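You operate a simulated robot arm through the tools that you are given. There is no shell and no other tool. Be economical: measure what you need, move in short steps, check, and stop when the job is done.

Carry out the task below with a simulated robot arm. There is one attempt and no reset: what you move stays moved.

Task
Test the buffer on LOW, then on HIGH, and switch it off.
Fine: guard down and dust drawer in before it starts; two seconds or more at each speed.
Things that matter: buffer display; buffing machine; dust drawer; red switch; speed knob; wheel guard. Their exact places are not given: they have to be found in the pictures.

Only the result counts: the job must be done as asked and must still hold three seconds after the hand-in. Knocking over, shifting, dropping, spilling or breaking anything else fails it.

Robot
A 7-joint arm with a two-finger gripper, hanging from a carriage that runs on a rail from [0, 1.563] to [0, -0.917] (x, y) and turns from -0.576 to 11.414 rad about z. Base frame: it is fixed where the carriage stands at the start and does not move with it; the origin is on the floor, on the carriage's upright axis, x ahead of it, y to its left, z up. Units: m, rad, N and s.
With the tool pointing down near the work surface it reaches from about 0.1 to 0.68 m from the robot's upright axis, wherever it stands. Its first joint turns from -2.496 to 2.496 rad. Places, roughly: buffer display [-2.6, -2.1, 0]; buffing machine [0.8, -0.4, 1]; dust drawer [0.6, -0.4, 0.8]; red switch [0.6, -0.3, 1]; speed knob [0.6, -0.3, 0.9]; wheel guard [0.7, -0.4, 1.3]. Payload 1.37 kg.
The tool frame sits at the grasp point between the pads (the TCP): z along the fingers, y along the line on which they close. The tips reach 0.016 m beyond it. Largest opening 0.092 m; the body of the gripper starts 0.074 m behind the TCP.
Orientation is that of the tool frame in the base frame, as a unit quaternion [w, x, y, z]. With the fingers straight down and closing along the base's y, the tool's x points along the base's -x, its y along +y and its z along -z.

Tools
- The arm moves only by the tool nudge_tool. Its argument "rows" is a list of rows, each an object (a shift or turn left out is 0, a gripper value left out holds the last) with "rotation": the turn, a rotation vector about the base's x, y, z in units of 5 degrees (1.0 is 5 degrees), a list of three; "translation": the shift along the base's x, y, z in units of 50 mm (1.0 is 50 mm), a list of three; "gripper": the closure in counts, from 0 (fully open) to 255 (shut). In form: [{"rotation": [rx, ry, rz], "translation": [dx, dy, dz], "gripper": gripper}, ...]. A call has 1 to 20 rows; each row shifts and turns the commanded pose from where the row before left it. A call with a number of a shift or a turn outside -1 to 1 is refused whole. Each row takes 0.2 s and may step no farther than 0.05 m and 0.15 rad from the row before; otherwise, or with a gripper value out of range, the whole call is refused. A pose out of reach is approached as far as the arm can. The call stops where the force on the tool passes 80 N (or 10 N more than at its start, if that is more) or the arm is blocked; 0.2 s more then pass. Each finger halts on what it meets, pressing with about 26 N; the grip force reading is that of the motor and also rises with nothing between the fingers. The clock runs only during rows and for 0.2 s after the last one: add rows that do not move to give the fingers time. It gives the time, the measured TCP pose, the force on the tool (base axes), the opening and the grip force at its end, in the units of the frame above (readings bear some noise), with the torque about the TCP (base axes, N m) and any sound that the robot's microphone picked up, and new pictures: "views" is both (left out), scene, wrist or none.
- Cameras (640 x 400 px; columns grow to the right, rows downward): "scene" is now at [0.2793, -0.0367, 1.8658]; the picture's right is [-0.54, -0.84, 0.00], its down [-0.72, 0.46, -0.52] and it looks along [0.44, -0.28, -0.85] (base axes); focal length 266 px, centre (320, 200). "wrist" rides on the gripper at [0.071, 0.019, -0.111] in the tool frame; the picture's right is [-0.26, 0.96, 0.00], its down [-0.78, -0.21, -0.59] and it looks along [-0.57, -0.16, 0.81] (tool axes); focal length 280 px, centre (320, 200).
- raise_lower(by): slides the trunk up (or, below 0, down) by that many m; the arm and the scene camera ride with it, the base frame stays. It gives what a move gives, with no picture.
- steer(legs): drives the robot by 1 to 6 legs, each [ahead, left, turn to the left] in m, m and rad, along the robot's own axes; the way and the turn of a leg run together, so that a leg with both is an arc; at most 1.5 m and 3.142 rad a leg. The arm and the cameras ride along, it lands a little off, and it stops where it bumps. It keeps to its track: a leg is cut to what the track allows. It gives what a move gives, and a new picture of the scene camera.
- turn_head(pan, tilt): turns the head with the scene camera to pan (to the left, within 2.705 rad either way) and tilt (down, from -0.506 to 1.204), counted from straight ahead of the robot. It gives what a move gives, and a new picture of the scene camera.
- probe_pixels(camera, pixels): there is no depth. For up to 12 entries [column, row, z] of the newest picture of that camera ("zoom" is the newest enlarged one), the place [x, y] in the base frame at which the ray of that pixel passes the height z, good to about 0.002 m. The clock stands still meanwhile.
- enlarge(camera, box): a new picture of the part [left, top, right, bottom] of that camera's present view, enlarged. The clock stands still meanwhile.
- job_done(): hands the job in; it is judged then, once.

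Keep the steps short. Do not move on a guess: measure, check each grasp and each placing, and mend mistakes. In all there are 80 turns and 260 pictures (those below and enlarged ones count). Leave the gripper open and the arm clear of the work at the hand-in unless told otherwise, and finish with a single line.

The tools are called as name(argument=value, ...) on one line, values as JSON. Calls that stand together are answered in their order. nudge_tool: Moves the arm, as the interface text tells. Its arguments: {"type":"object","properties":{"rows":{"type":"array","items":{"type":"object","properties":{"rotation":{"type":"array","items":{"type":"number"}},"translation":{"type":"array","items":{"type":"number"}},"gripper":{"type":"number"}}}},"views":{"type":"string","enum":["both","scene","wrist","none"]}},"required":["rows"]} The other tools are called the same way: raise_lower (by) slides the trunk up or down; steer (legs) drives the base; turn_head (pan, tilt) turns the head that bears the scene camera; probe_pixels (camera, pixels) gives the place at which the rays of pixels pass given heights; enlarge (camera, box) takes an enlarged picture of a part of a camera's view; job_done () hands the job in.

At the start:

```text
time_s: 0.0
tool_pos: [0.5293, -0.4035, 1.0002]
tcp_rot: [0.0, 0.0, 1.0, -0.001]
ft_force: [-0.6, 0.0, 0.0]
wrist_torque: [0.01, 0.03, 0.0]
opening: 0.092
gripper_force: 0.0
trunk travel left (down, up): [-0.525, 0.056]
robot x, y, heading: [-0.0043, -0.0002, 0.002]
head pan, tilt: [-0.576, 1.023]
```

scene: 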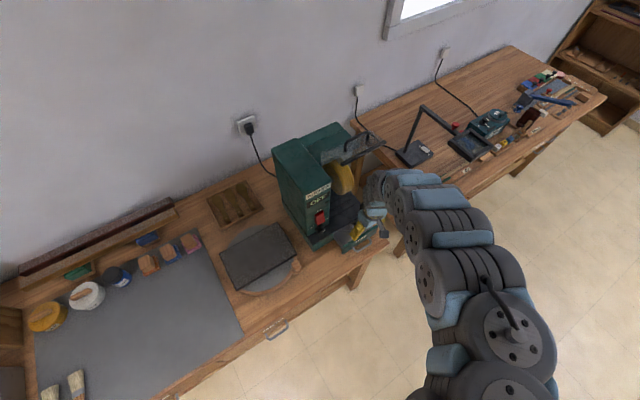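
wrist: 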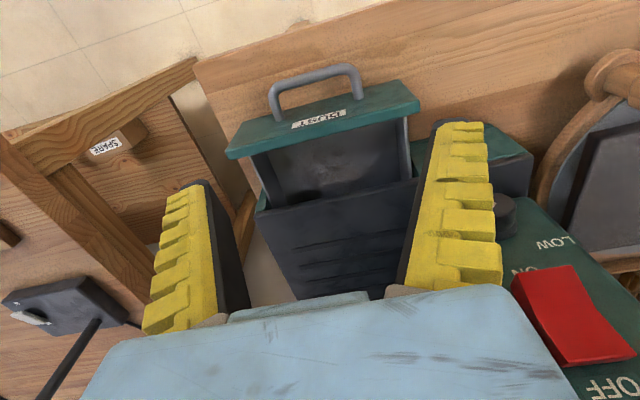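

I see the green machine around (320,190) in the scene view and the open dust drawer in the wrist view. I'll enlarge both to look closer.

enlarge(camera="scene", box=[240, 110, 420, 260])

enlarge(camera="wrist", box=[200, 50, 640, 400])

```text
2.67 times, centred on (330, 185) of scene
```

zoom: 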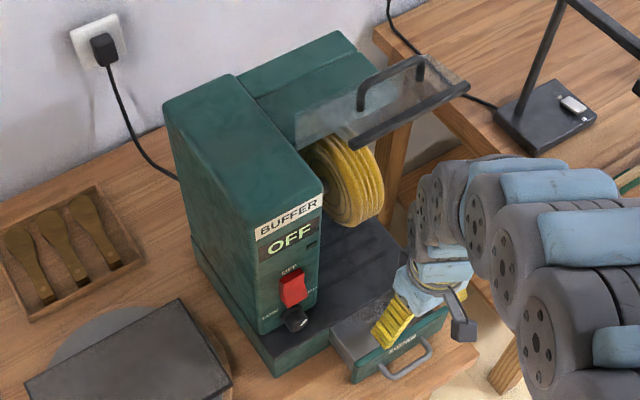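

```text
1.14 times, centred on (420, 225) of wrist
```

zoom: 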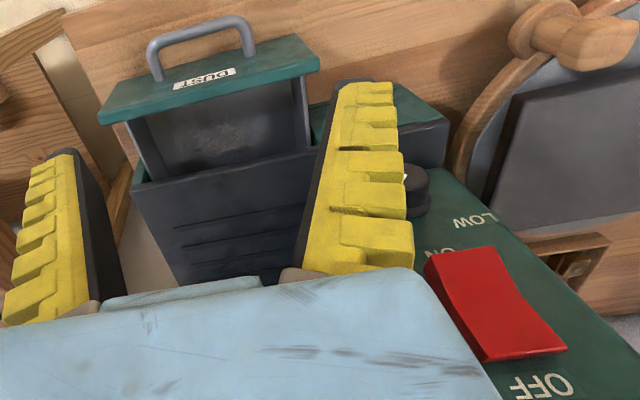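

I'll triangulate the switch, knob, drawer handle and guard handle with rays from both cameras.

probe_pixels(camera="scene", pixels=[[320, 218, 0.9], [320, 218, 1.0], [321, 229, 0.85], [321, 229, 0.95], [363, 245, 0.8], [363, 245, 0.9], [356, 140, 1.2], [356, 140, 1.35], [382, 145, 1.2], [382, 145, 1.35], [295, 266, 0.75], [295, 266, 0.8]])

probe_pixels(camera="wrist", pixels=[[573, 315, 0.9], [573, 315, 1.0], [505, 215, 0.85], [505, 215, 0.95], [315, 75, 0.8], [315, 75, 0.9], [320, 118, 0.8], [320, 118, 0.9], [229, 153, 0.8], [419, 104, 0.8]])

```text
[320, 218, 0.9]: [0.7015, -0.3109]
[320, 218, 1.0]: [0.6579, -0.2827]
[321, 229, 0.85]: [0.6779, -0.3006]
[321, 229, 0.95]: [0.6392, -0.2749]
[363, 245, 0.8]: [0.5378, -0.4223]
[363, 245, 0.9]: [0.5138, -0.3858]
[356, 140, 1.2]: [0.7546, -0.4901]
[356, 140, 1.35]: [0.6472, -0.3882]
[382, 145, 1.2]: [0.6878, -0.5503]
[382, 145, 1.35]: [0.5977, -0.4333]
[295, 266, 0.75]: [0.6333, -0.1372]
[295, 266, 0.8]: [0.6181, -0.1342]
```

```text
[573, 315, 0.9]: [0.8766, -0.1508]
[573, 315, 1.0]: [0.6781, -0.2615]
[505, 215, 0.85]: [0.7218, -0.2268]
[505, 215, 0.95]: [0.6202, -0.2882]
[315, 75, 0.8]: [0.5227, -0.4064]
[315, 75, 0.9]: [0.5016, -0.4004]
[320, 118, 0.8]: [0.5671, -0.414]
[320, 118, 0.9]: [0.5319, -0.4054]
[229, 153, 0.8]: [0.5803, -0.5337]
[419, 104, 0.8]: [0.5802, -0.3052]
```

Estimated positions: switch ≈ (0.652,-0.278,1.013), knob ≈ (0.643,-0.279,0.93), drawer handle ≈ (0.518,-0.403,0.852). I'll back the hand off toward -x so the view is clear.

nudge_tool(rows=[{"translation": [-1, 0, 0]}, {"translation": [-1, 0, 0]}, {"translation": [-1, 0, 0.5]}, {"translation": [-0.5, 0, 0.5]}])

```text
refused: row 3 steps farther than a row can; nothing moved
```

nudge_tool(rows=[{"translation": [-0.9, 0, 0]}, {"translation": [-0.9, 0, 0]}, {"translation": [-0.9, 0, 0.3]}, {"translation": [-0.8, 0, 0.5]}])

```text
time_s: 1.0
tool_pos: [0.4048, -0.4239, 1.0184]
tcp_rot: [-0.001, 0.0, 1.0, 0.0]
ft_force: [-0.5, -0.3, -0.2]
wrist_torque: [0.02, -0.01, -0.02]
opening: 0.092
gripper_force: 0.0
out of reach, approached as far as the arm can: row 3, 4
trunk travel left (down, up): [-0.525, 0.056]
robot x, y, heading: [0.002, -0.0019, 0.002]
head pan, tilt: [-0.576, 1.023]
```

scene: 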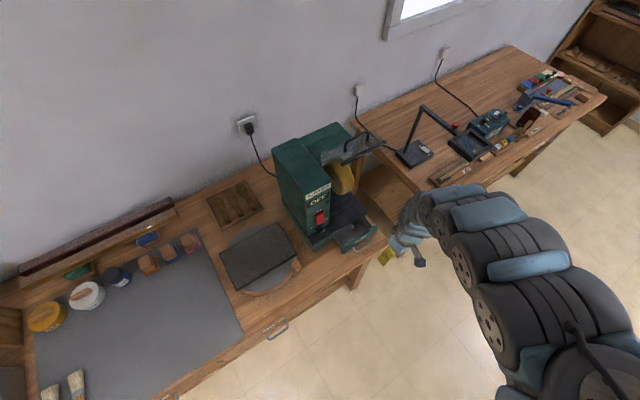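
wrist: 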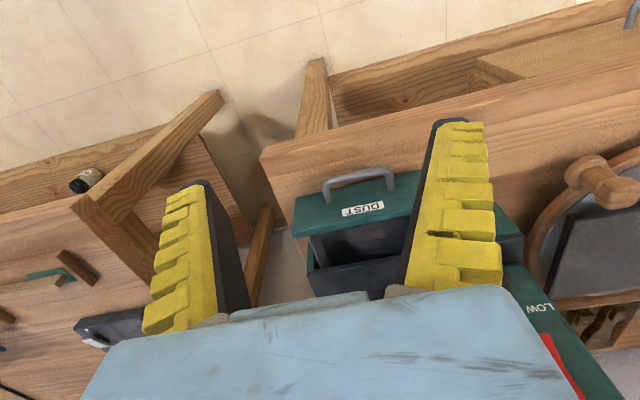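

enlarge(camera="scene", box=[250, 115, 410, 265])

enlarge(camera="wrist", box=[240, 130, 560, 330])

```text
2.67 times, centred on (330, 190) of scene
```

zoom: 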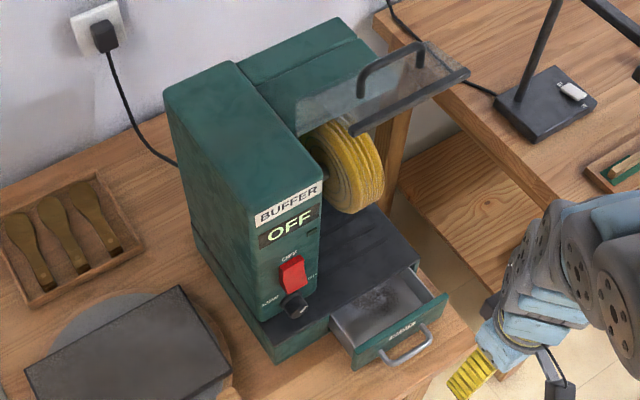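

```text
2.00 times, centred on (400, 230) of wrist
```

zoom: 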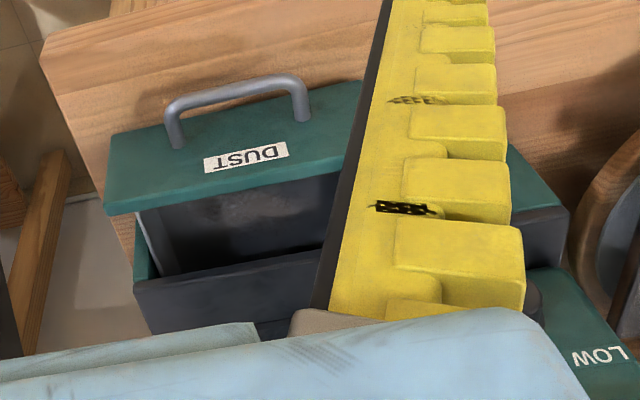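

The view shows the display reading OFF, the guard raised, and the drawer open (handle at zoom (405,345)). I'll slide the carriage 0.2 m to the right so the machine comes within reach.

steer(legs=[[0, -0.2, 0]])

```text
time_s: 2.6
tool_pos: [0.4054, -0.6227, 1.0169]
tcp_rot: [0.001, 0.001, 1.0, -0.001]
ft_force: [-0.5, -0.6, -0.8]
wrist_torque: [-0.03, 0.0, 0.0]
opening: 0.0918
gripper_force: 0.1
trunk travel left (down, up): [-0.525, 0.056]
robot x, y, heading: [-0.0008, -0.199, -0.0]
head pan, tilt: [-0.576, 1.023]
```

scene: 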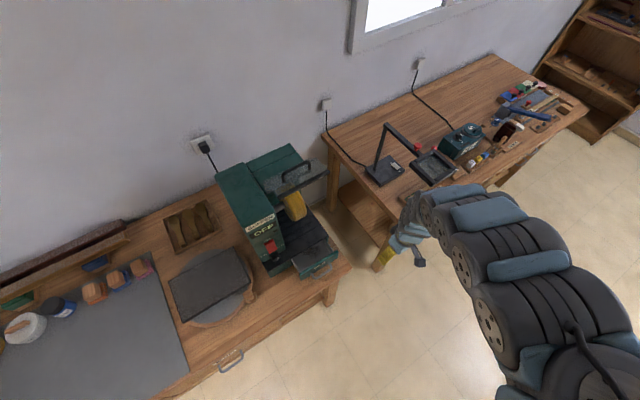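

turn_head(pan=-0.35, tilt=0.95)

enlarge(camera="scene", box=[240, 125, 432, 245])

```text
time_s: 3.4
tool_pos: [0.4037, -0.6213, 1.0172]
tcp_rot: [0.0, 0.0, 1.0, 0.0]
ft_force: [-0.3, -0.3, -0.2]
wrist_torque: [-0.02, 0.01, 0.02]
opening: 0.092
gripper_force: 0.1
trunk travel left (down, up): [-0.525, 0.056]
robot x, y, heading: [-0.0034, -0.2009, -0.004]
head pan, tilt: [-0.351, 0.949]
```

scene: 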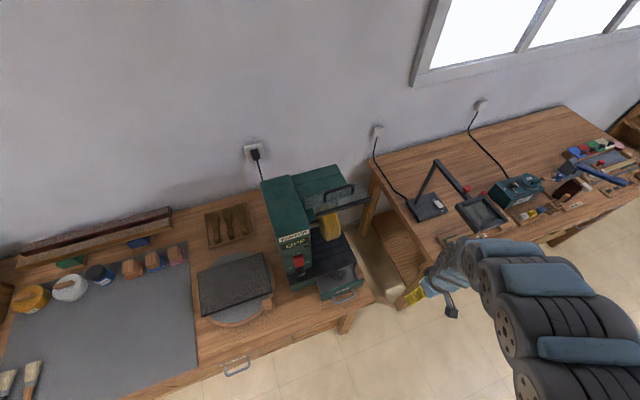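

```text
3.33 times, centred on (336, 185) of scene
```

zoom: 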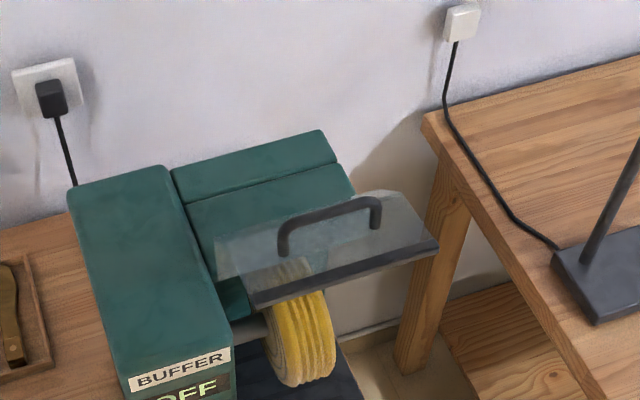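

probe_pixels(camera="scene", pixels=[[316.5, 214, 1.2], [316.5, 214, 1.3], [371.5, 198.5, 1.2], [371.5, 198.5, 1.3], [325, 201.5, 1.2], [325, 201.5, 1.3], [352.5, 192.5, 1.2], [352.5, 192.5, 1.3]])

enlarge(camera="scene", box=[240, 200, 400, 310])

```text
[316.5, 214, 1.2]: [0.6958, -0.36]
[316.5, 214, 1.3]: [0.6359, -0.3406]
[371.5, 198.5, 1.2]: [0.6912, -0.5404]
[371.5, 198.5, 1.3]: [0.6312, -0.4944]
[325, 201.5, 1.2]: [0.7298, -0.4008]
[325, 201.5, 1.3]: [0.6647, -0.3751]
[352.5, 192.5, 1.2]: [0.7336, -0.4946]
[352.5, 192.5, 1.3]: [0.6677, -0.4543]
```

```text
3.64 times, centred on (320, 255) of scene
```

zoom: 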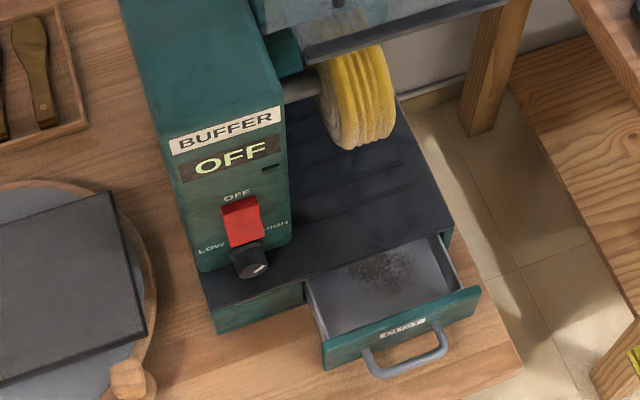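

Triangulation gives the guard's front bar at about x 0.648, y -0.345 to -0.505, z 1.278. The drawer handle is about (0.518,-0.403,0.852). The drawer goes first: I'll move the hand in front of it, fingers closed.

nudge_tool(rows=[{"translation": [0, 0.9, 0], "gripper": 255}, {"translation": [0, 0.9, 0]}, {"translation": [0, 0.9, 0]}, {"translation": [0, 0.9, 0]}, {"translation": [0, 0.72, 0]}, {"translation": [0, 0, -0.9]}, {"translation": [0, 0, -0.9]}, {"translation": [0, 0, -0.9]}, {"translation": [0, 0, -0.6]}])

```text
time_s: 5.3
tool_pos: [0.4496, -0.5887, 0.8546]
tcp_rot: [-0.002, 0.0, 1.0, 0.0]
ft_force: [1.4, 0.0, 0.0]
wrist_torque: [0.01, 0.03, 0.0]
opening: 0.0
gripper_force: 25.8
out of reach, approached as far as the arm can: row 1, 2, 3, 4, 5
trunk travel left (down, up): [-0.525, 0.056]
robot x, y, heading: [0.0022, -0.1993, 0.002]
head pan, tilt: [-0.351, 0.949]
```

scene: 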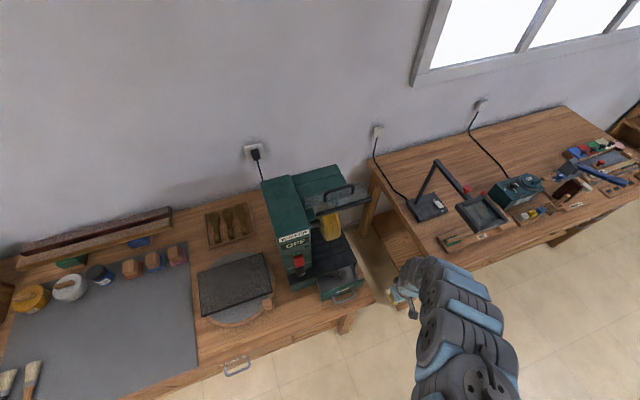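
wrist: 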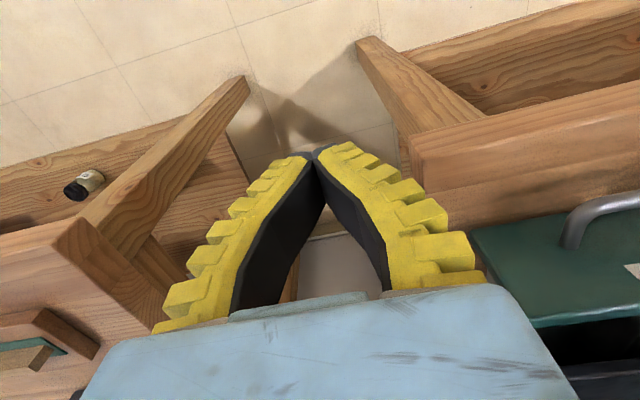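

The hand is at (0.450,-0.589,0.855), so I'll move it 0.186 m in +y and slightly back to sit in front of the handle.

nudge_tool(rows=[{"translation": [-0.5, 0.5, 0]}, {"translation": [-0.3, 0.8, 0]}, {"translation": [0, 0.9, 0]}, {"translation": [0, 0.9, 0]}, {"translation": [0, 0.62, 0]}, {}])

```text
time_s: 6.8
tool_pos: [0.4111, -0.4039, 0.8517]
tcp_rot: [-0.001, 0.001, 1.0, 0.0]
ft_force: [0.7, 0.2, 0.3]
wrist_torque: [-0.03, -0.01, 0.0]
opening: 0.0
gripper_force: 26.0
out of reach, approached as far as the arm can: row 5
trunk travel left (down, up): [-0.525, 0.056]
robot x, y, heading: [0.0008, -0.2008, -0.004]
head pan, tilt: [-0.351, 0.949]
```

scene: 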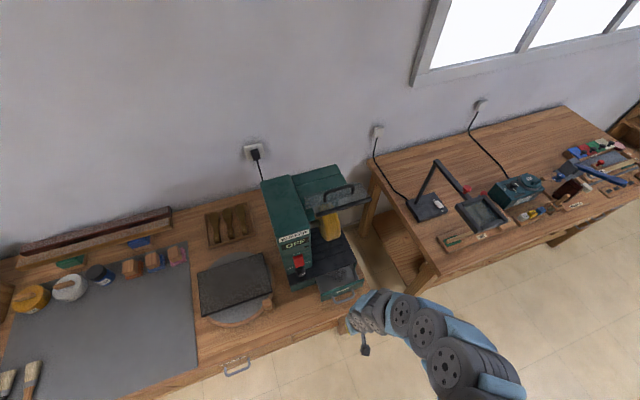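
wrist: 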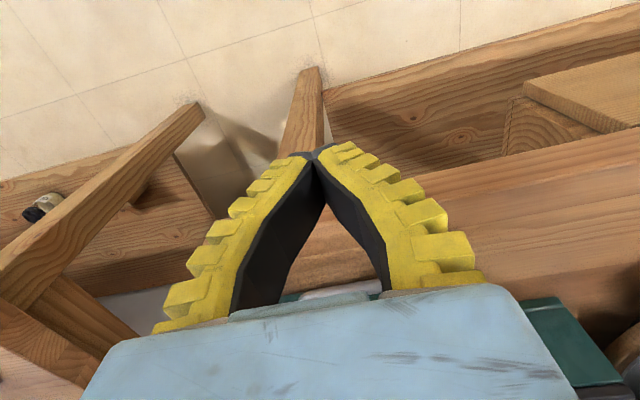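

Aligned with the drawer handle at y -0.404. Now I'll push in +x and watch the force.

nudge_tool(rows=[{"translation": [0.8, 0, 0]}, {"translation": [0.6, 0, 0]}, {"translation": [0.4, 0, 0]}, {"translation": [0.4, 0, 0]}, {"translation": [0.4, 0, 0]}])

```text
time_s: 8.0
tool_pos: [0.5414, -0.4039, 0.8516]
tcp_rot: [0.0, 0.001, 1.0, 0.001]
ft_force: [-0.2, 0.4, -0.3]
wrist_torque: [0.0, -0.04, -0.01]
opening: 0.0002
gripper_force: 25.6
trunk travel left (down, up): [-0.525, 0.056]
robot x, y, heading: [0.0002, -0.2014, 0.001]
head pan, tilt: [-0.351, 0.949]
```

scene: 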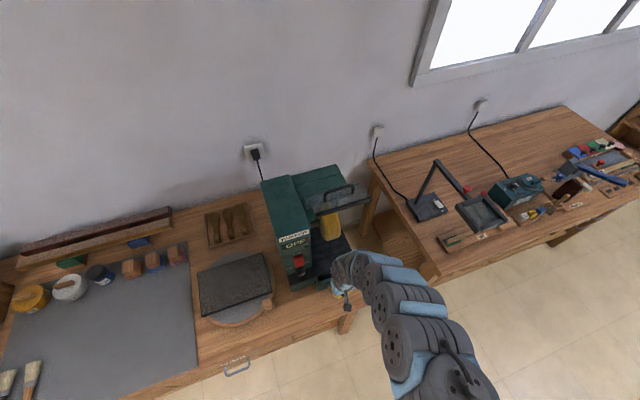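
wrist: 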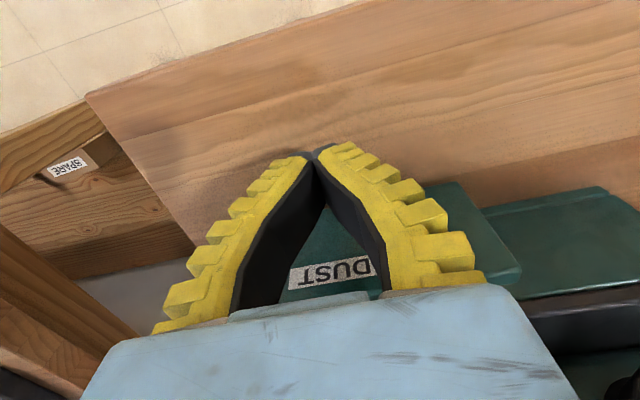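

Drawer is moving or just touching, with little force so far, so I'll keep pushing.

nudge_tool(rows=[{"translation": [0.4, 0, 0]}, {"translation": [0.4, 0, 0]}, {"translation": [0.3, 0, 0]}, {"translation": [0.3, 0, 0]}, {}])

```text
time_s: 8.6
tool_pos: [0.5651, -0.4043, 0.849]
tcp_rot: [-0.017, 0.003, 1.0, 0.004]
ft_force: [-42.5, 9.7, 55.7]
wrist_torque: [0.13, -0.3, 0.36]
opening: 0.0062
gripper_force: 26.9
trunk travel left (down, up): [-0.525, 0.056]
robot x, y, heading: [-0.0031, -0.2014, -0.002]
head pan, tilt: [-0.351, 0.949]
stopped in row 3: the force on the tool passed its limit at 109 N (the readings are from after the stop); the commanded pose is now the measured one
```

scene: 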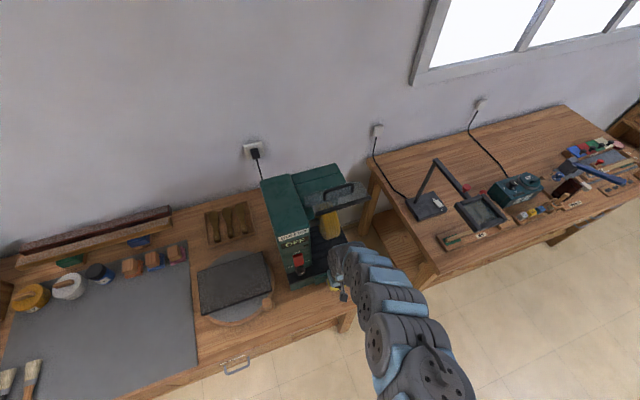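
wrist: 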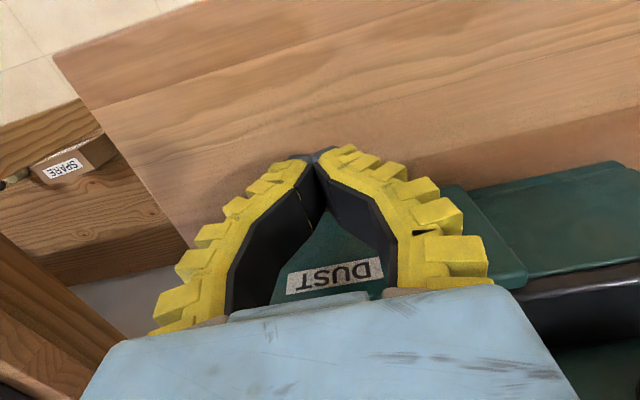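

Force spiked to 109 N, so I'll back off and check whether the drawer is in.

nudge_tool(rows=[{"translation": [-0.6, 0, 0.2]}, {"translation": [-0.8, 0, 0]}, {"translation": [-0.9, 0, 0]}, {"translation": [-0.9, 0, 0]}])

enlarge(camera="scene", box=[240, 200, 400, 310])

enlarge(camera="wrist", box=[200, 100, 640, 400])

```text
time_s: 9.8
tool_pos: [0.4398, -0.3603, 0.858]
tcp_rot: [-0.01, -0.064, 0.998, 0.002]
ft_force: [0.6, 1.3, 0.5]
wrist_torque: [-0.14, 0.12, -0.03]
opening: 0.0001
gripper_force: 27.8
trunk travel left (down, up): [-0.525, 0.056]
robot x, y, heading: [-0.0014, -0.2007, 0.004]
head pan, tilt: [-0.351, 0.949]
stopped in row 4: the arm was blocked; the commanded pose is now the measured one
```

scene: 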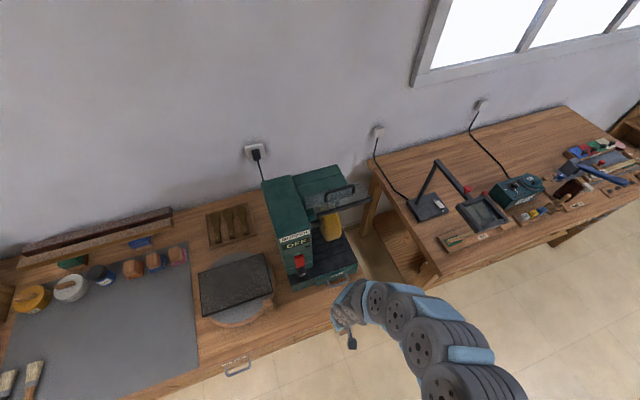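
wrist: 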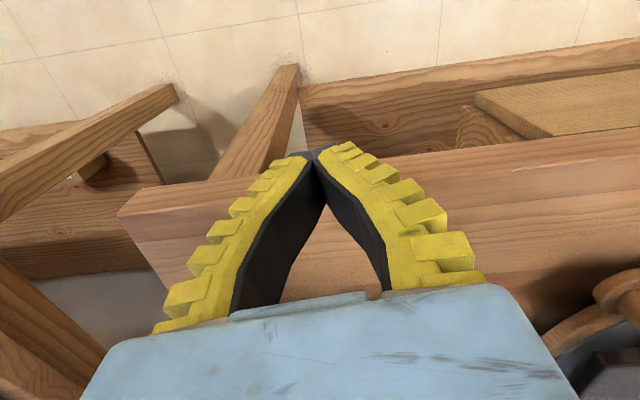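

```text
3.64 times, centred on (320, 255) of scene
```

zoom: 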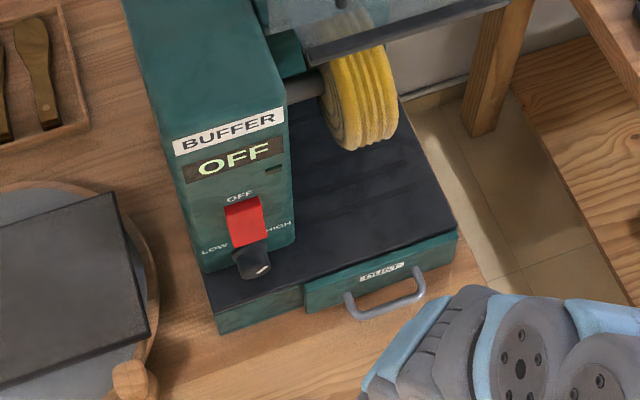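

```text
1.33 times, centred on (420, 250) of wrist
```

zoom: 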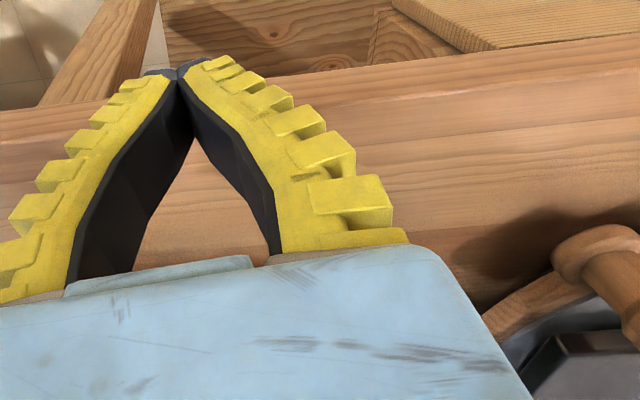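

The drawer is shut flush. Next comes the guard. I'll lift the hand, undo the 7° yaw drift, and start turning the tool to point forward (+x).

nudge_tool(rows=[{"translation": [0.3, 0, 0.8], "rotation": [0, 0, -0.73]}, {"translation": [0.3, 0, 0.9], "rotation": [0, 0, -0.73]}, {"translation": [0.3, 0, 0.9]}, {"translation": [0.2, 0, 0.9]}, {"translation": [0, 0, 0.3], "rotation": [0, -1, 0]}, {"translation": [0, 0, 0.3], "rotation": [0, -1, 0]}, {"rotation": [0, -1, 0]}, {"rotation": [0, -1, 0]}, {"rotation": [0, -1, 0]}, {"rotation": [0, -1, 0]}])

```text
time_s: 12.0
tool_pos: [0.608, -0.4341, 0.9638]
tcp_rot: [0.189, 0.0, 0.982, 0.006]
ft_force: [-1.2, 0.6, -0.5]
wrist_torque: [0.04, -0.04, 0.03]
opening: 0.0002
gripper_force: 27.8
out of reach, approached as far as the arm can: row 1, 2, 3, 4, 5, 6, 7, 8, 9, 10
trunk travel left (down, up): [-0.525, 0.056]
robot x, y, heading: [-0.0007, -0.2016, 0.003]
head pan, tilt: [-0.351, 0.949]
```

scene: 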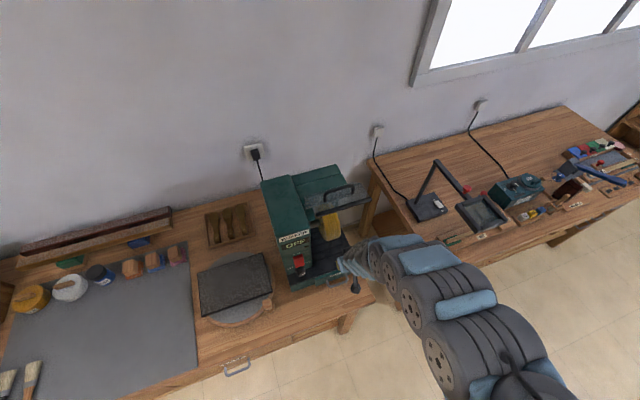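
wrist: 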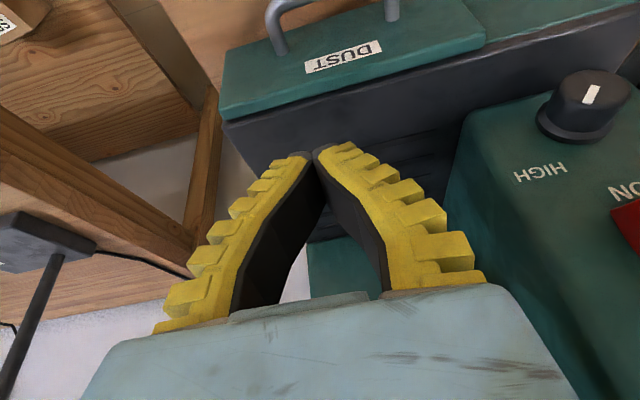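

The reach limit pulled the hand to (0.608,-0.434,0.964). I'll raise the trunk to its top for more height, then move the hand clear toward -y and -x.

raise_lower(by=0.055)

nudge_tool(rows=[{"translation": [-0.3, -0.8, 0]}, {"translation": [-0.3, -0.8, 0]}, {"translation": [-0.3, -0.8, 0], "rotation": [0, -1, 0]}, {"translation": [-0.3, -0.8, 0], "rotation": [0, -1, 0]}, {"rotation": [0, -1, 0]}, {"rotation": [0, -1, 0]}], views="scene")

```text
time_s: 13.0
tool_pos: [0.6078, -0.4334, 1.0188]
tcp_rot: [0.19, 0.001, 0.982, 0.007]
ft_force: [0.5, -0.2, 0.1]
wrist_torque: [-0.03, -0.03, 0.0]
opening: 0.0
gripper_force: 27.6
trunk travel left (down, up): [-0.58, 0.001]
robot x, y, heading: [-0.0008, -0.2009, -0.002]
head pan, tilt: [-0.351, 0.949]
```

```text
time_s: 14.4
tool_pos: [0.5491, -0.5922, 1.0193]
tcp_rot: [0.358, -0.002, 0.934, 0.006]
ft_force: [1.3, -0.1, 0.6]
wrist_torque: [0.01, 0.03, 0.03]
opening: 0.0003
gripper_force: 27.9
trunk travel left (down, up): [-0.58, 0.001]
robot x, y, heading: [0.0009, -0.199, -0.001]
head pan, tilt: [-0.351, 0.949]
```

scene: 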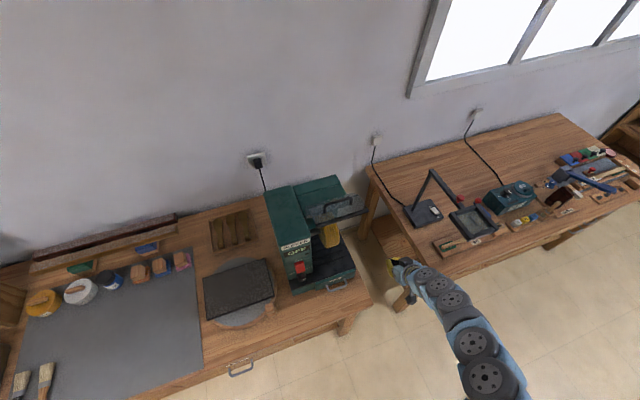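

That worked; pitch is now 42°. I'll finish rotating to horizontal and raise.

nudge_tool(rows=[{"rotation": [0, -1, 0], "translation": [0, 0, 0.3]}, {"rotation": [0, -1, 0], "translation": [0, 0, 0.5]}, {"rotation": [0, -1, 0], "translation": [0, 0, 0.5]}, {"rotation": [0, -1, 0], "translation": [0, 0, 0.5]}, {"rotation": [0, -1, 0], "translation": [0, 0, 0.5]}, {"rotation": [0, -1, 0], "translation": [0, 0, 0.5]}, {"rotation": [0, -1, 0], "translation": [0, 0, 0.5]}, {"rotation": [0, -1, 0], "translation": [0, 0, 0.5]}, {"rotation": [0, -1, 0]}, {"rotation": [0, -0.6, 0]}])

```text
time_s: 16.6
tool_pos: [0.5543, -0.6077, 1.1859]
tcp_rot: [0.707, -0.004, 0.707, 0.005]
ft_force: [-0.7, 0.3, -0.3]
wrist_torque: [-0.02, 0.02, 0.01]
opening: 0.0
gripper_force: 28.5
out of reach, approached as far as the arm can: row 3, 4, 5, 6, 7
trunk travel left (down, up): [-0.58, 0.001]
robot x, y, heading: [0.0004, -0.1997, 0.0]
head pan, tilt: [-0.351, 0.949]
```

scene: 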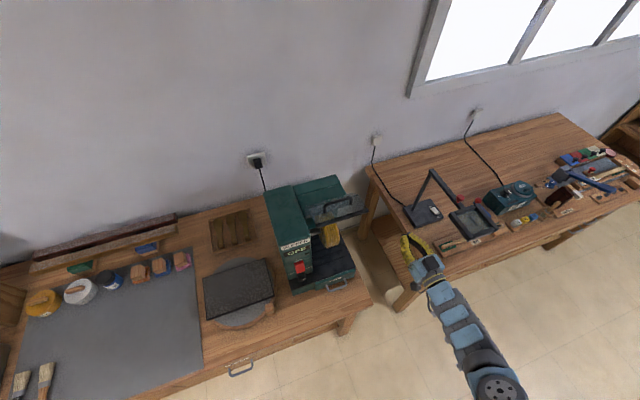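
wrist: 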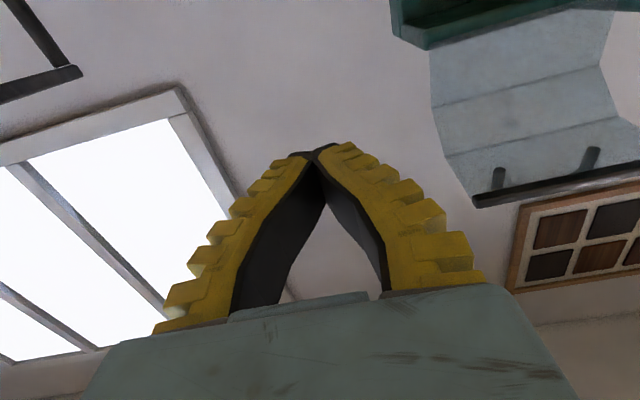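

The tool is now horizontal at z 1.186 and I can see the guard's underside at upper right. I'll go higher, past the guard bar.

nudge_tool(rows=[{"translation": [0, 0, 0.6]}, {"translation": [0, 0, 0.6]}, {"translation": [0, 0, 0.6]}, {"translation": [0, 0, 0.6]}, {"translation": [0, 0, 0.6]}, {"translation": [0, 0, 0.4]}])

```text
time_s: 18.0
tool_pos: [0.5561, -0.6052, 1.2327]
tcp_rot: [0.708, -0.003, 0.706, 0.029]
ft_force: [-2.4, -1.1, -0.4]
wrist_torque: [0.0, -0.01, 0.12]
opening: 0.0001
gripper_force: 27.9
out of reach, approached as far as the arm can: row 2, 3, 4, 5, 6
trunk travel left (down, up): [-0.58, 0.001]
robot x, y, heading: [0.0011, -0.1985, -0.001]
head pan, tilt: [-0.351, 0.949]
```

scene: 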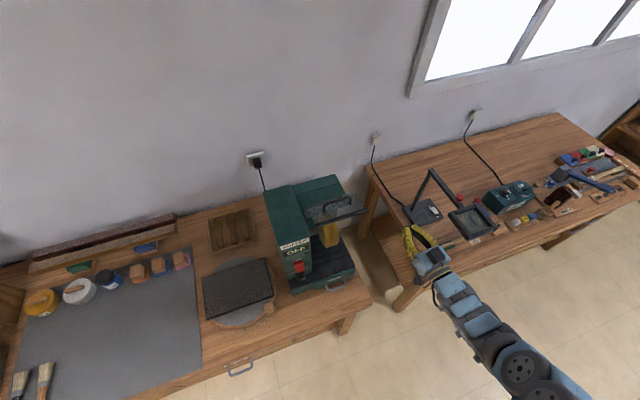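
wrist: 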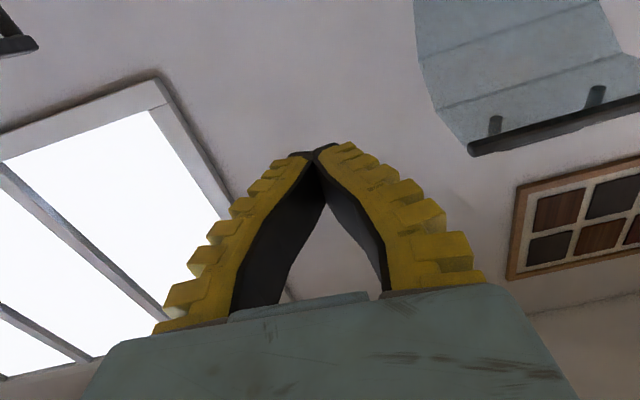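

z tops out near 1.23 with a level tool. I'll tilt the tool upward about 30° to gain height and hook over the bar from above.

nudge_tool(rows=[{"rotation": [0, -1, 0], "translation": [0, 0, 0.3]}, {"rotation": [0, -1, 0], "translation": [0, 0, 0.3]}, {"rotation": [0, -1, 0], "translation": [0, 0, 0.3]}, {"rotation": [0, -1, 0], "translation": [0, 0, 0.4]}, {"rotation": [0, -1, 0], "translation": [0, 0, 0.4]}, {"rotation": [0, -1, 0], "translation": [0, 0, 0.4]}, {"translation": [0, 0, 0.4]}])

```text
time_s: 19.6
tool_pos: [0.5555, -0.6184, 1.3752]
tcp_rot: [0.865, -0.005, 0.501, 0.004]
ft_force: [0.7, 0.0, -0.9]
wrist_torque: [0.02, 0.01, -0.02]
opening: 0.0
gripper_force: 27.8
trunk travel left (down, up): [-0.58, 0.001]
robot x, y, heading: [0.0001, -0.1975, 0.003]
head pan, tilt: [-0.351, 0.949]
```

scene: 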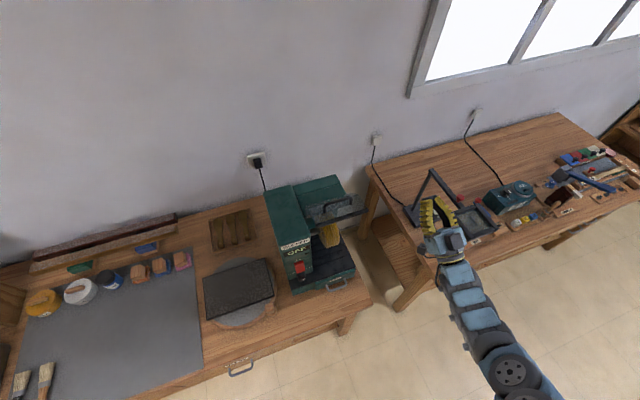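
wrist: 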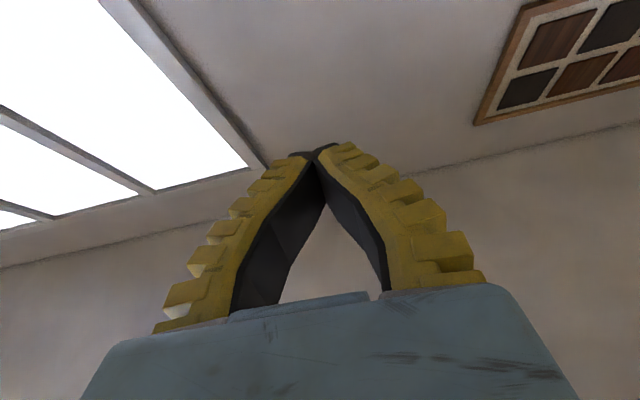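

TCP is at z 1.375. I'll move over the bar's free right-hand stretch, y ≈ -0.48 (handle foot at -0.455, bar end at -0.505), staying above it.

nudge_tool(rows=[{"translation": [0, 0.8, 0]}, {"translation": [0, 0.8, 0]}, {"translation": [0, 0.8, 0]}, {"translation": [0, 0.36, 0]}, {"translation": [0.6, 0, 0]}, {"translation": [0.6, 0, 0]}, {"translation": [0.4, 0, 0]}, {}])

enlarge(camera="scene", box=[250, 160, 410, 260])

```text
time_s: 21.4
tool_pos: [0.6447, -0.571, 1.3554]
tcp_rot: [0.865, -0.004, 0.502, 0.004]
ft_force: [-0.7, 0.8, -0.8]
wrist_torque: [-0.04, 0.02, 0.02]
opening: 0.0001
gripper_force: 27.5
out of reach, approached as far as the arm can: row 1, 2, 3, 4
trunk travel left (down, up): [-0.58, 0.001]
robot x, y, heading: [-0.0018, -0.2, 0.004]
head pan, tilt: [-0.351, 0.949]
```

scene: 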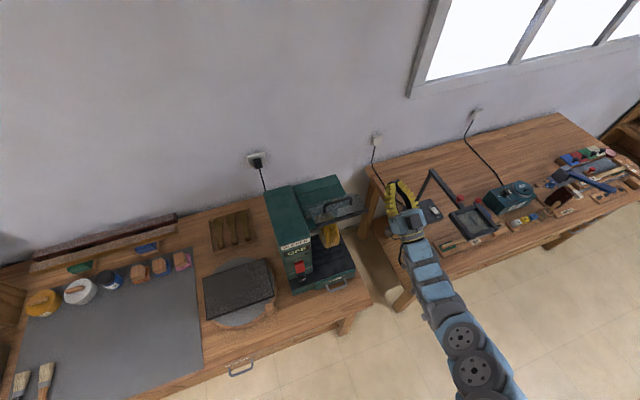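
wrist: 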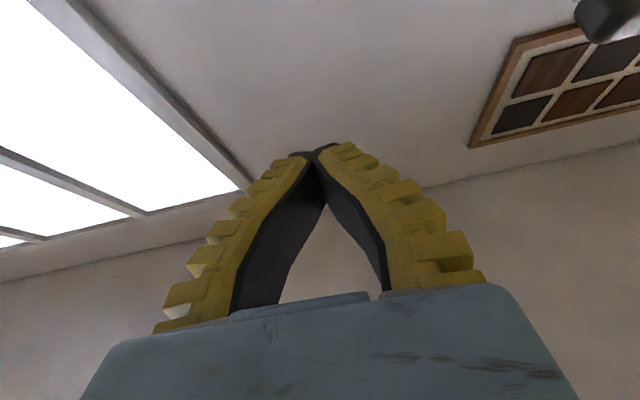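

```text
4.00 times, centred on (330, 210) of scene
```

zoom: 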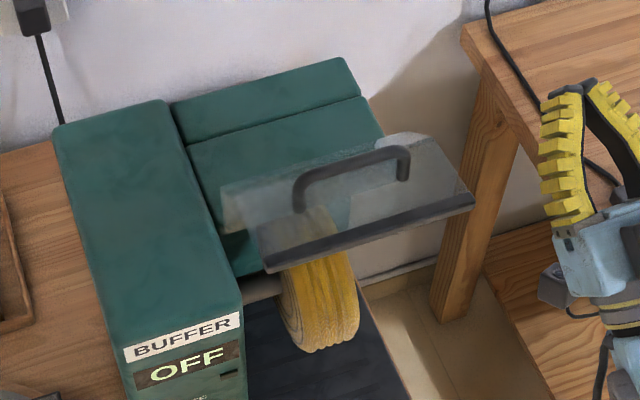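

The hand stopped at y -0.571 at the inner reach limit, so I'll carry it by the carriage: +0.09 m in y.

steer(legs=[[0, 0.09, 0]])

enlarge(camera="scene", box=[270, 160, 430, 260])

enlarge(camera="wrist", box=[0, 0, 640, 400])

```text
time_s: 22.5
tool_pos: [0.6452, -0.4805, 1.3569]
tcp_rot: [0.865, -0.005, 0.502, 0.004]
ft_force: [0.8, 0.2, -0.3]
wrist_torque: [0.03, -0.02, 0.02]
opening: 0.0
gripper_force: 27.8
trunk travel left (down, up): [-0.58, 0.001]
robot x, y, heading: [0.0004, -0.1101, 0.0]
head pan, tilt: [-0.351, 0.949]
```

scene: 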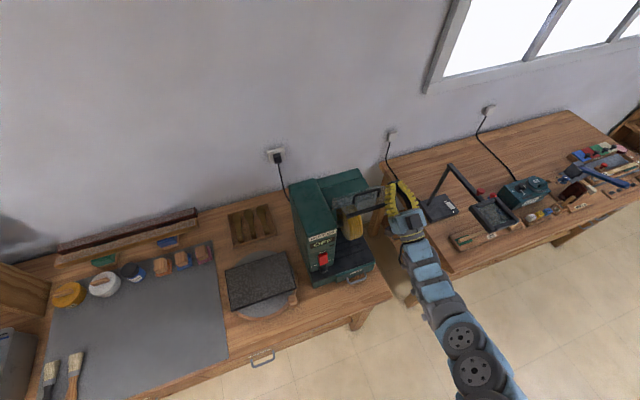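

```text
4.00 times, centred on (350, 210) of scene
```

zoom: 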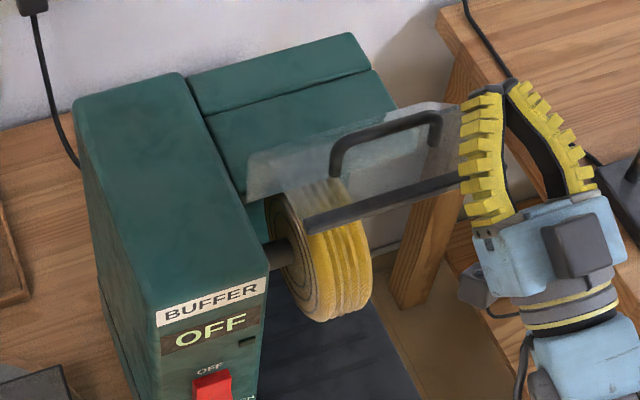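

```text
1.00 times, centred on (320, 200) of wrist (not enlarged: the box is as wide or as high as the picture)
```

zoom: 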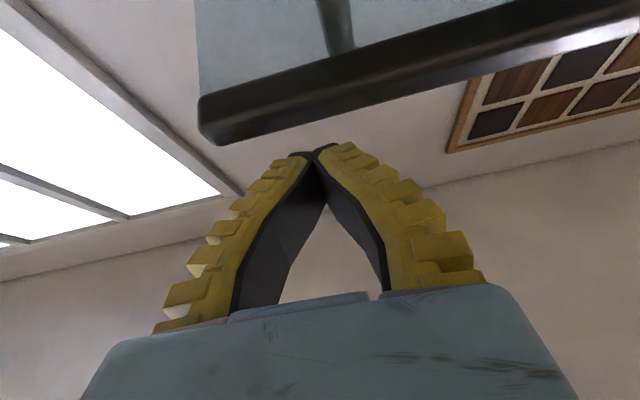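

From below (wrist view inverted), the fingers sit above the bar within its span and just right of the handle foot. I'll lower gently onto it.

nudge_tool(rows=[{"translation": [0, -0.14, -0.4]}, {"translation": [0, 0, -0.4]}, {"translation": [0, 0, -0.4]}, {"translation": [0, 0, -0.4]}])

enlarge(camera="scene", box=[270, 160, 430, 260])

```text
time_s: 23.2
tool_pos: [0.6392, -0.4905, 1.3163]
tcp_rot: [0.872, -0.007, 0.49, 0.004]
ft_force: [-16.4, 4.4, 17.0]
wrist_torque: [0.41, 0.68, 0.33]
opening: 0.0
gripper_force: 27.8
trunk travel left (down, up): [-0.58, 0.001]
robot x, y, heading: [0.0007, -0.1104, 0.003]
head pan, tilt: [-0.351, 0.949]
stopped in row 3: the force on the tool passed its limit at 106 N (the readings are from after the stop); the commanded pose is now the measured one
```

scene: 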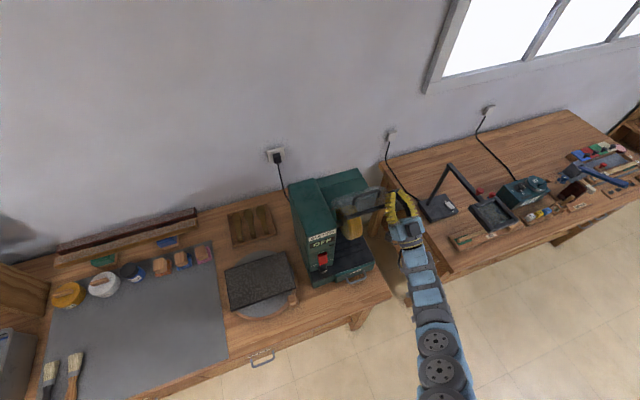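
wrist: 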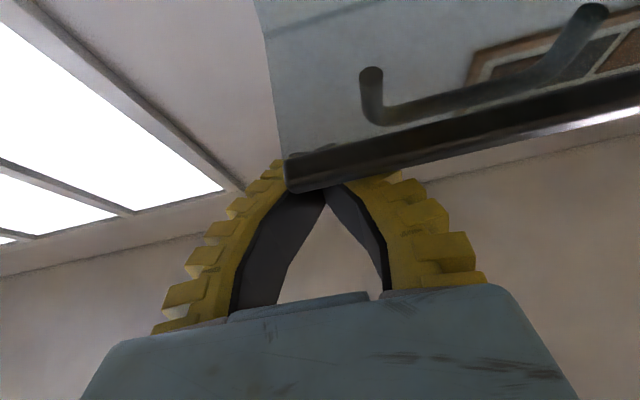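

```text
4.00 times, centred on (350, 210) of scene
```

zoom: 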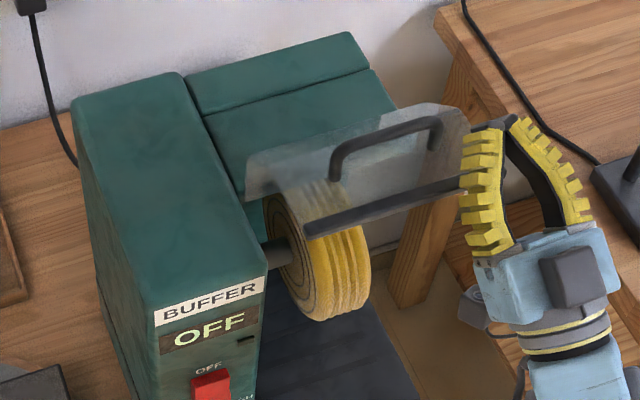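

Contact with the bar. I'll push down slowly in small steps to see whether the guard yields.

nudge_tool(rows=[{"translation": [0, 0, -0.1]}, {"translation": [0, 0, -0.1]}, {"translation": [0, 0, -0.1]}, {"translation": [0, 0, -0.1]}, {"translation": [0, 0, -0.1]}, {"translation": [0, 0, -0.1]}])

enlarge(camera="scene", box=[270, 160, 430, 260])

```text
time_s: 23.7
tool_pos: [0.6392, -0.4934, 1.3186]
tcp_rot: [0.878, -0.007, 0.478, 0.004]
ft_force: [-17.9, 8.6, 17.9]
wrist_torque: [0.56, 0.74, 0.35]
opening: 0.0001
gripper_force: 28.2
trunk travel left (down, up): [-0.58, 0.001]
robot x, y, heading: [0.0013, -0.1093, -0.005]
head pan, tilt: [-0.351, 0.949]
stopped in row 2: the force on the tool passed its limit at 101 N (the readings are from after the stop); the commanded pose is now the measured one
```

scene: 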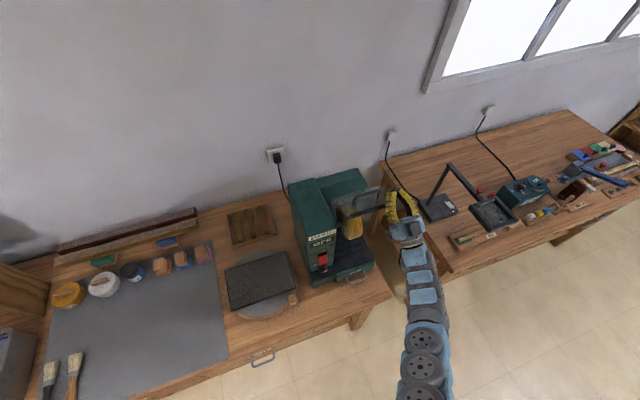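
wrist: 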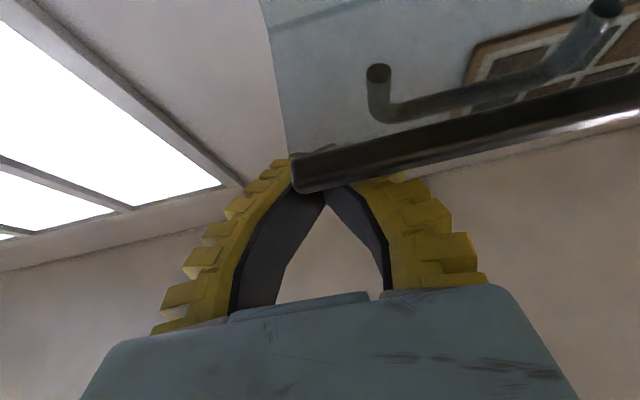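

```text
4.00 times, centred on (350, 210) of scene
```

zoom: 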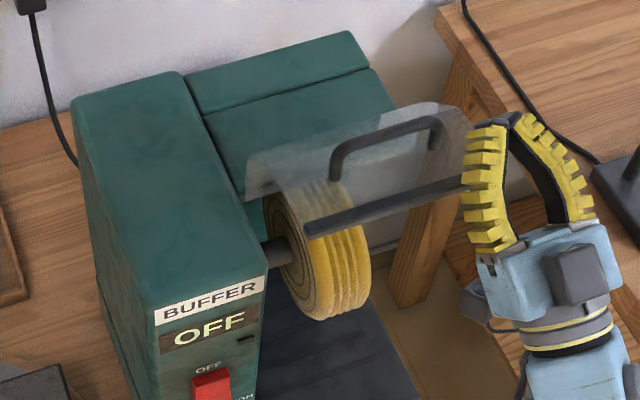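

The force on the hand was (-17,+17) and the guard did not turn. From the wrist-view geometry, the guard profile is bar (.648,1.302) → (.719,1.289) → (.761,1.244) → (.765,1.19). The hinge is therefore low at the rear, and the bar must travel forward and down. A tilted-up finger pushes straight through the hinge. I need a level finger with the arm further out, so I'll back off first.

nudge_tool(rows=[{"translation": [-0.4, 0, 0.4]}, {"translation": [-0.8, 0, 0.2]}, {"translation": [-0.6, -0.5, 0]}, {"translation": [0, -0.9, 0]}, {"translation": [0, -0.9, 0]}, {"translation": [0, -0.7, 0]}], views="scene")

```text
time_s: 25.3
tool_pos: [0.4781, -0.6984, 1.3479]
tcp_rot: [0.875, 0.022, 0.481, -0.054]
ft_force: [-3.1, -1.7, -0.8]
wrist_torque: [-0.06, 0.13, 0.16]
opening: 0.0
gripper_force: 27.7
trunk travel left (down, up): [-0.58, 0.001]
robot x, y, heading: [0.0033, -0.1074, -0.004]
head pan, tilt: [-0.351, 0.949]
stopped in row 6: the arm was blocked; the commanded pose is now the measured one
```

scene: 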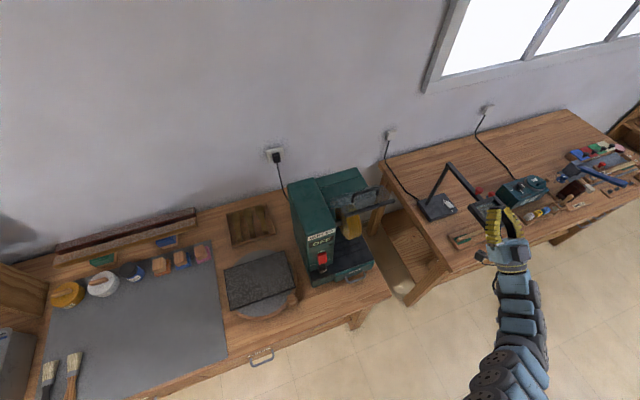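

The hand is clear of the guard. Now I'll drive the carriage +0.2 m in y (the hand goes to about y -0.50, still in front of the guard).

steer(legs=[[0, 0.2, 0]])

nudge_tool(rows=[{"rotation": [0, 1, 0.5], "translation": [0.2, 0, 0]}, {"rotation": [0, 1, 0.5], "translation": [0.2, 0, 0]}, {"rotation": [0, 1, 0], "translation": [0.2, 0, 0]}, {"rotation": [0, 1, 0], "translation": [0.2, 0, 0]}, {"rotation": [0, 1, 0]}, {"rotation": [0, 0.7, 0]}])

```text
time_s: 26.9
tool_pos: [0.4846, -0.4938, 1.349]
tcp_rot: [0.876, 0.02, 0.48, -0.049]
ft_force: [-1.3, 0.1, -0.3]
wrist_torque: [-0.02, -0.03, 0.02]
opening: 0.0
gripper_force: 27.4
trunk travel left (down, up): [-0.58, 0.001]
robot x, y, heading: [-0.003, 0.0918, -0.001]
head pan, tilt: [-0.351, 0.949]
```

scene: 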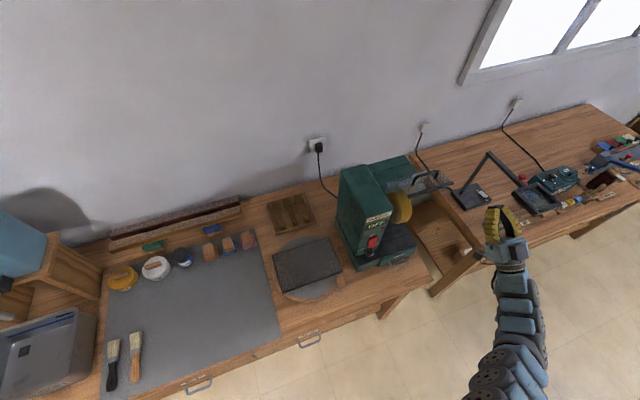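

```text
time_s: 28.3
tool_pos: [0.5252, -0.493, 1.3479]
tcp_rot: [0.731, -0.007, 0.682, -0.012]
ft_force: [0.1, -0.4, -0.5]
wrist_torque: [0.0, 0.02, -0.01]
opening: 0.0
gripper_force: 27.8
trunk travel left (down, up): [-0.58, 0.001]
robot x, y, heading: [-0.0056, 0.0874, -0.0]
head pan, tilt: [-0.351, 0.949]
```

scene: 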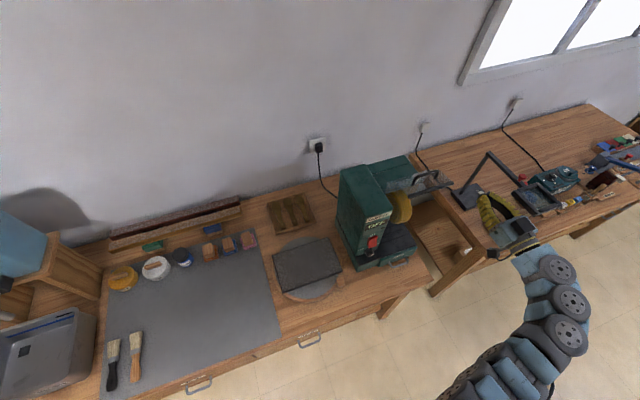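
wrist: 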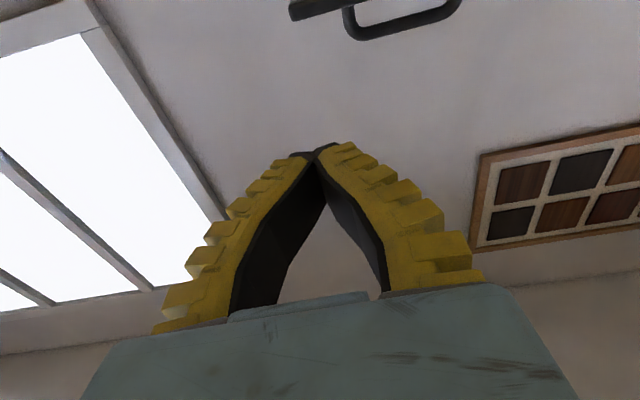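

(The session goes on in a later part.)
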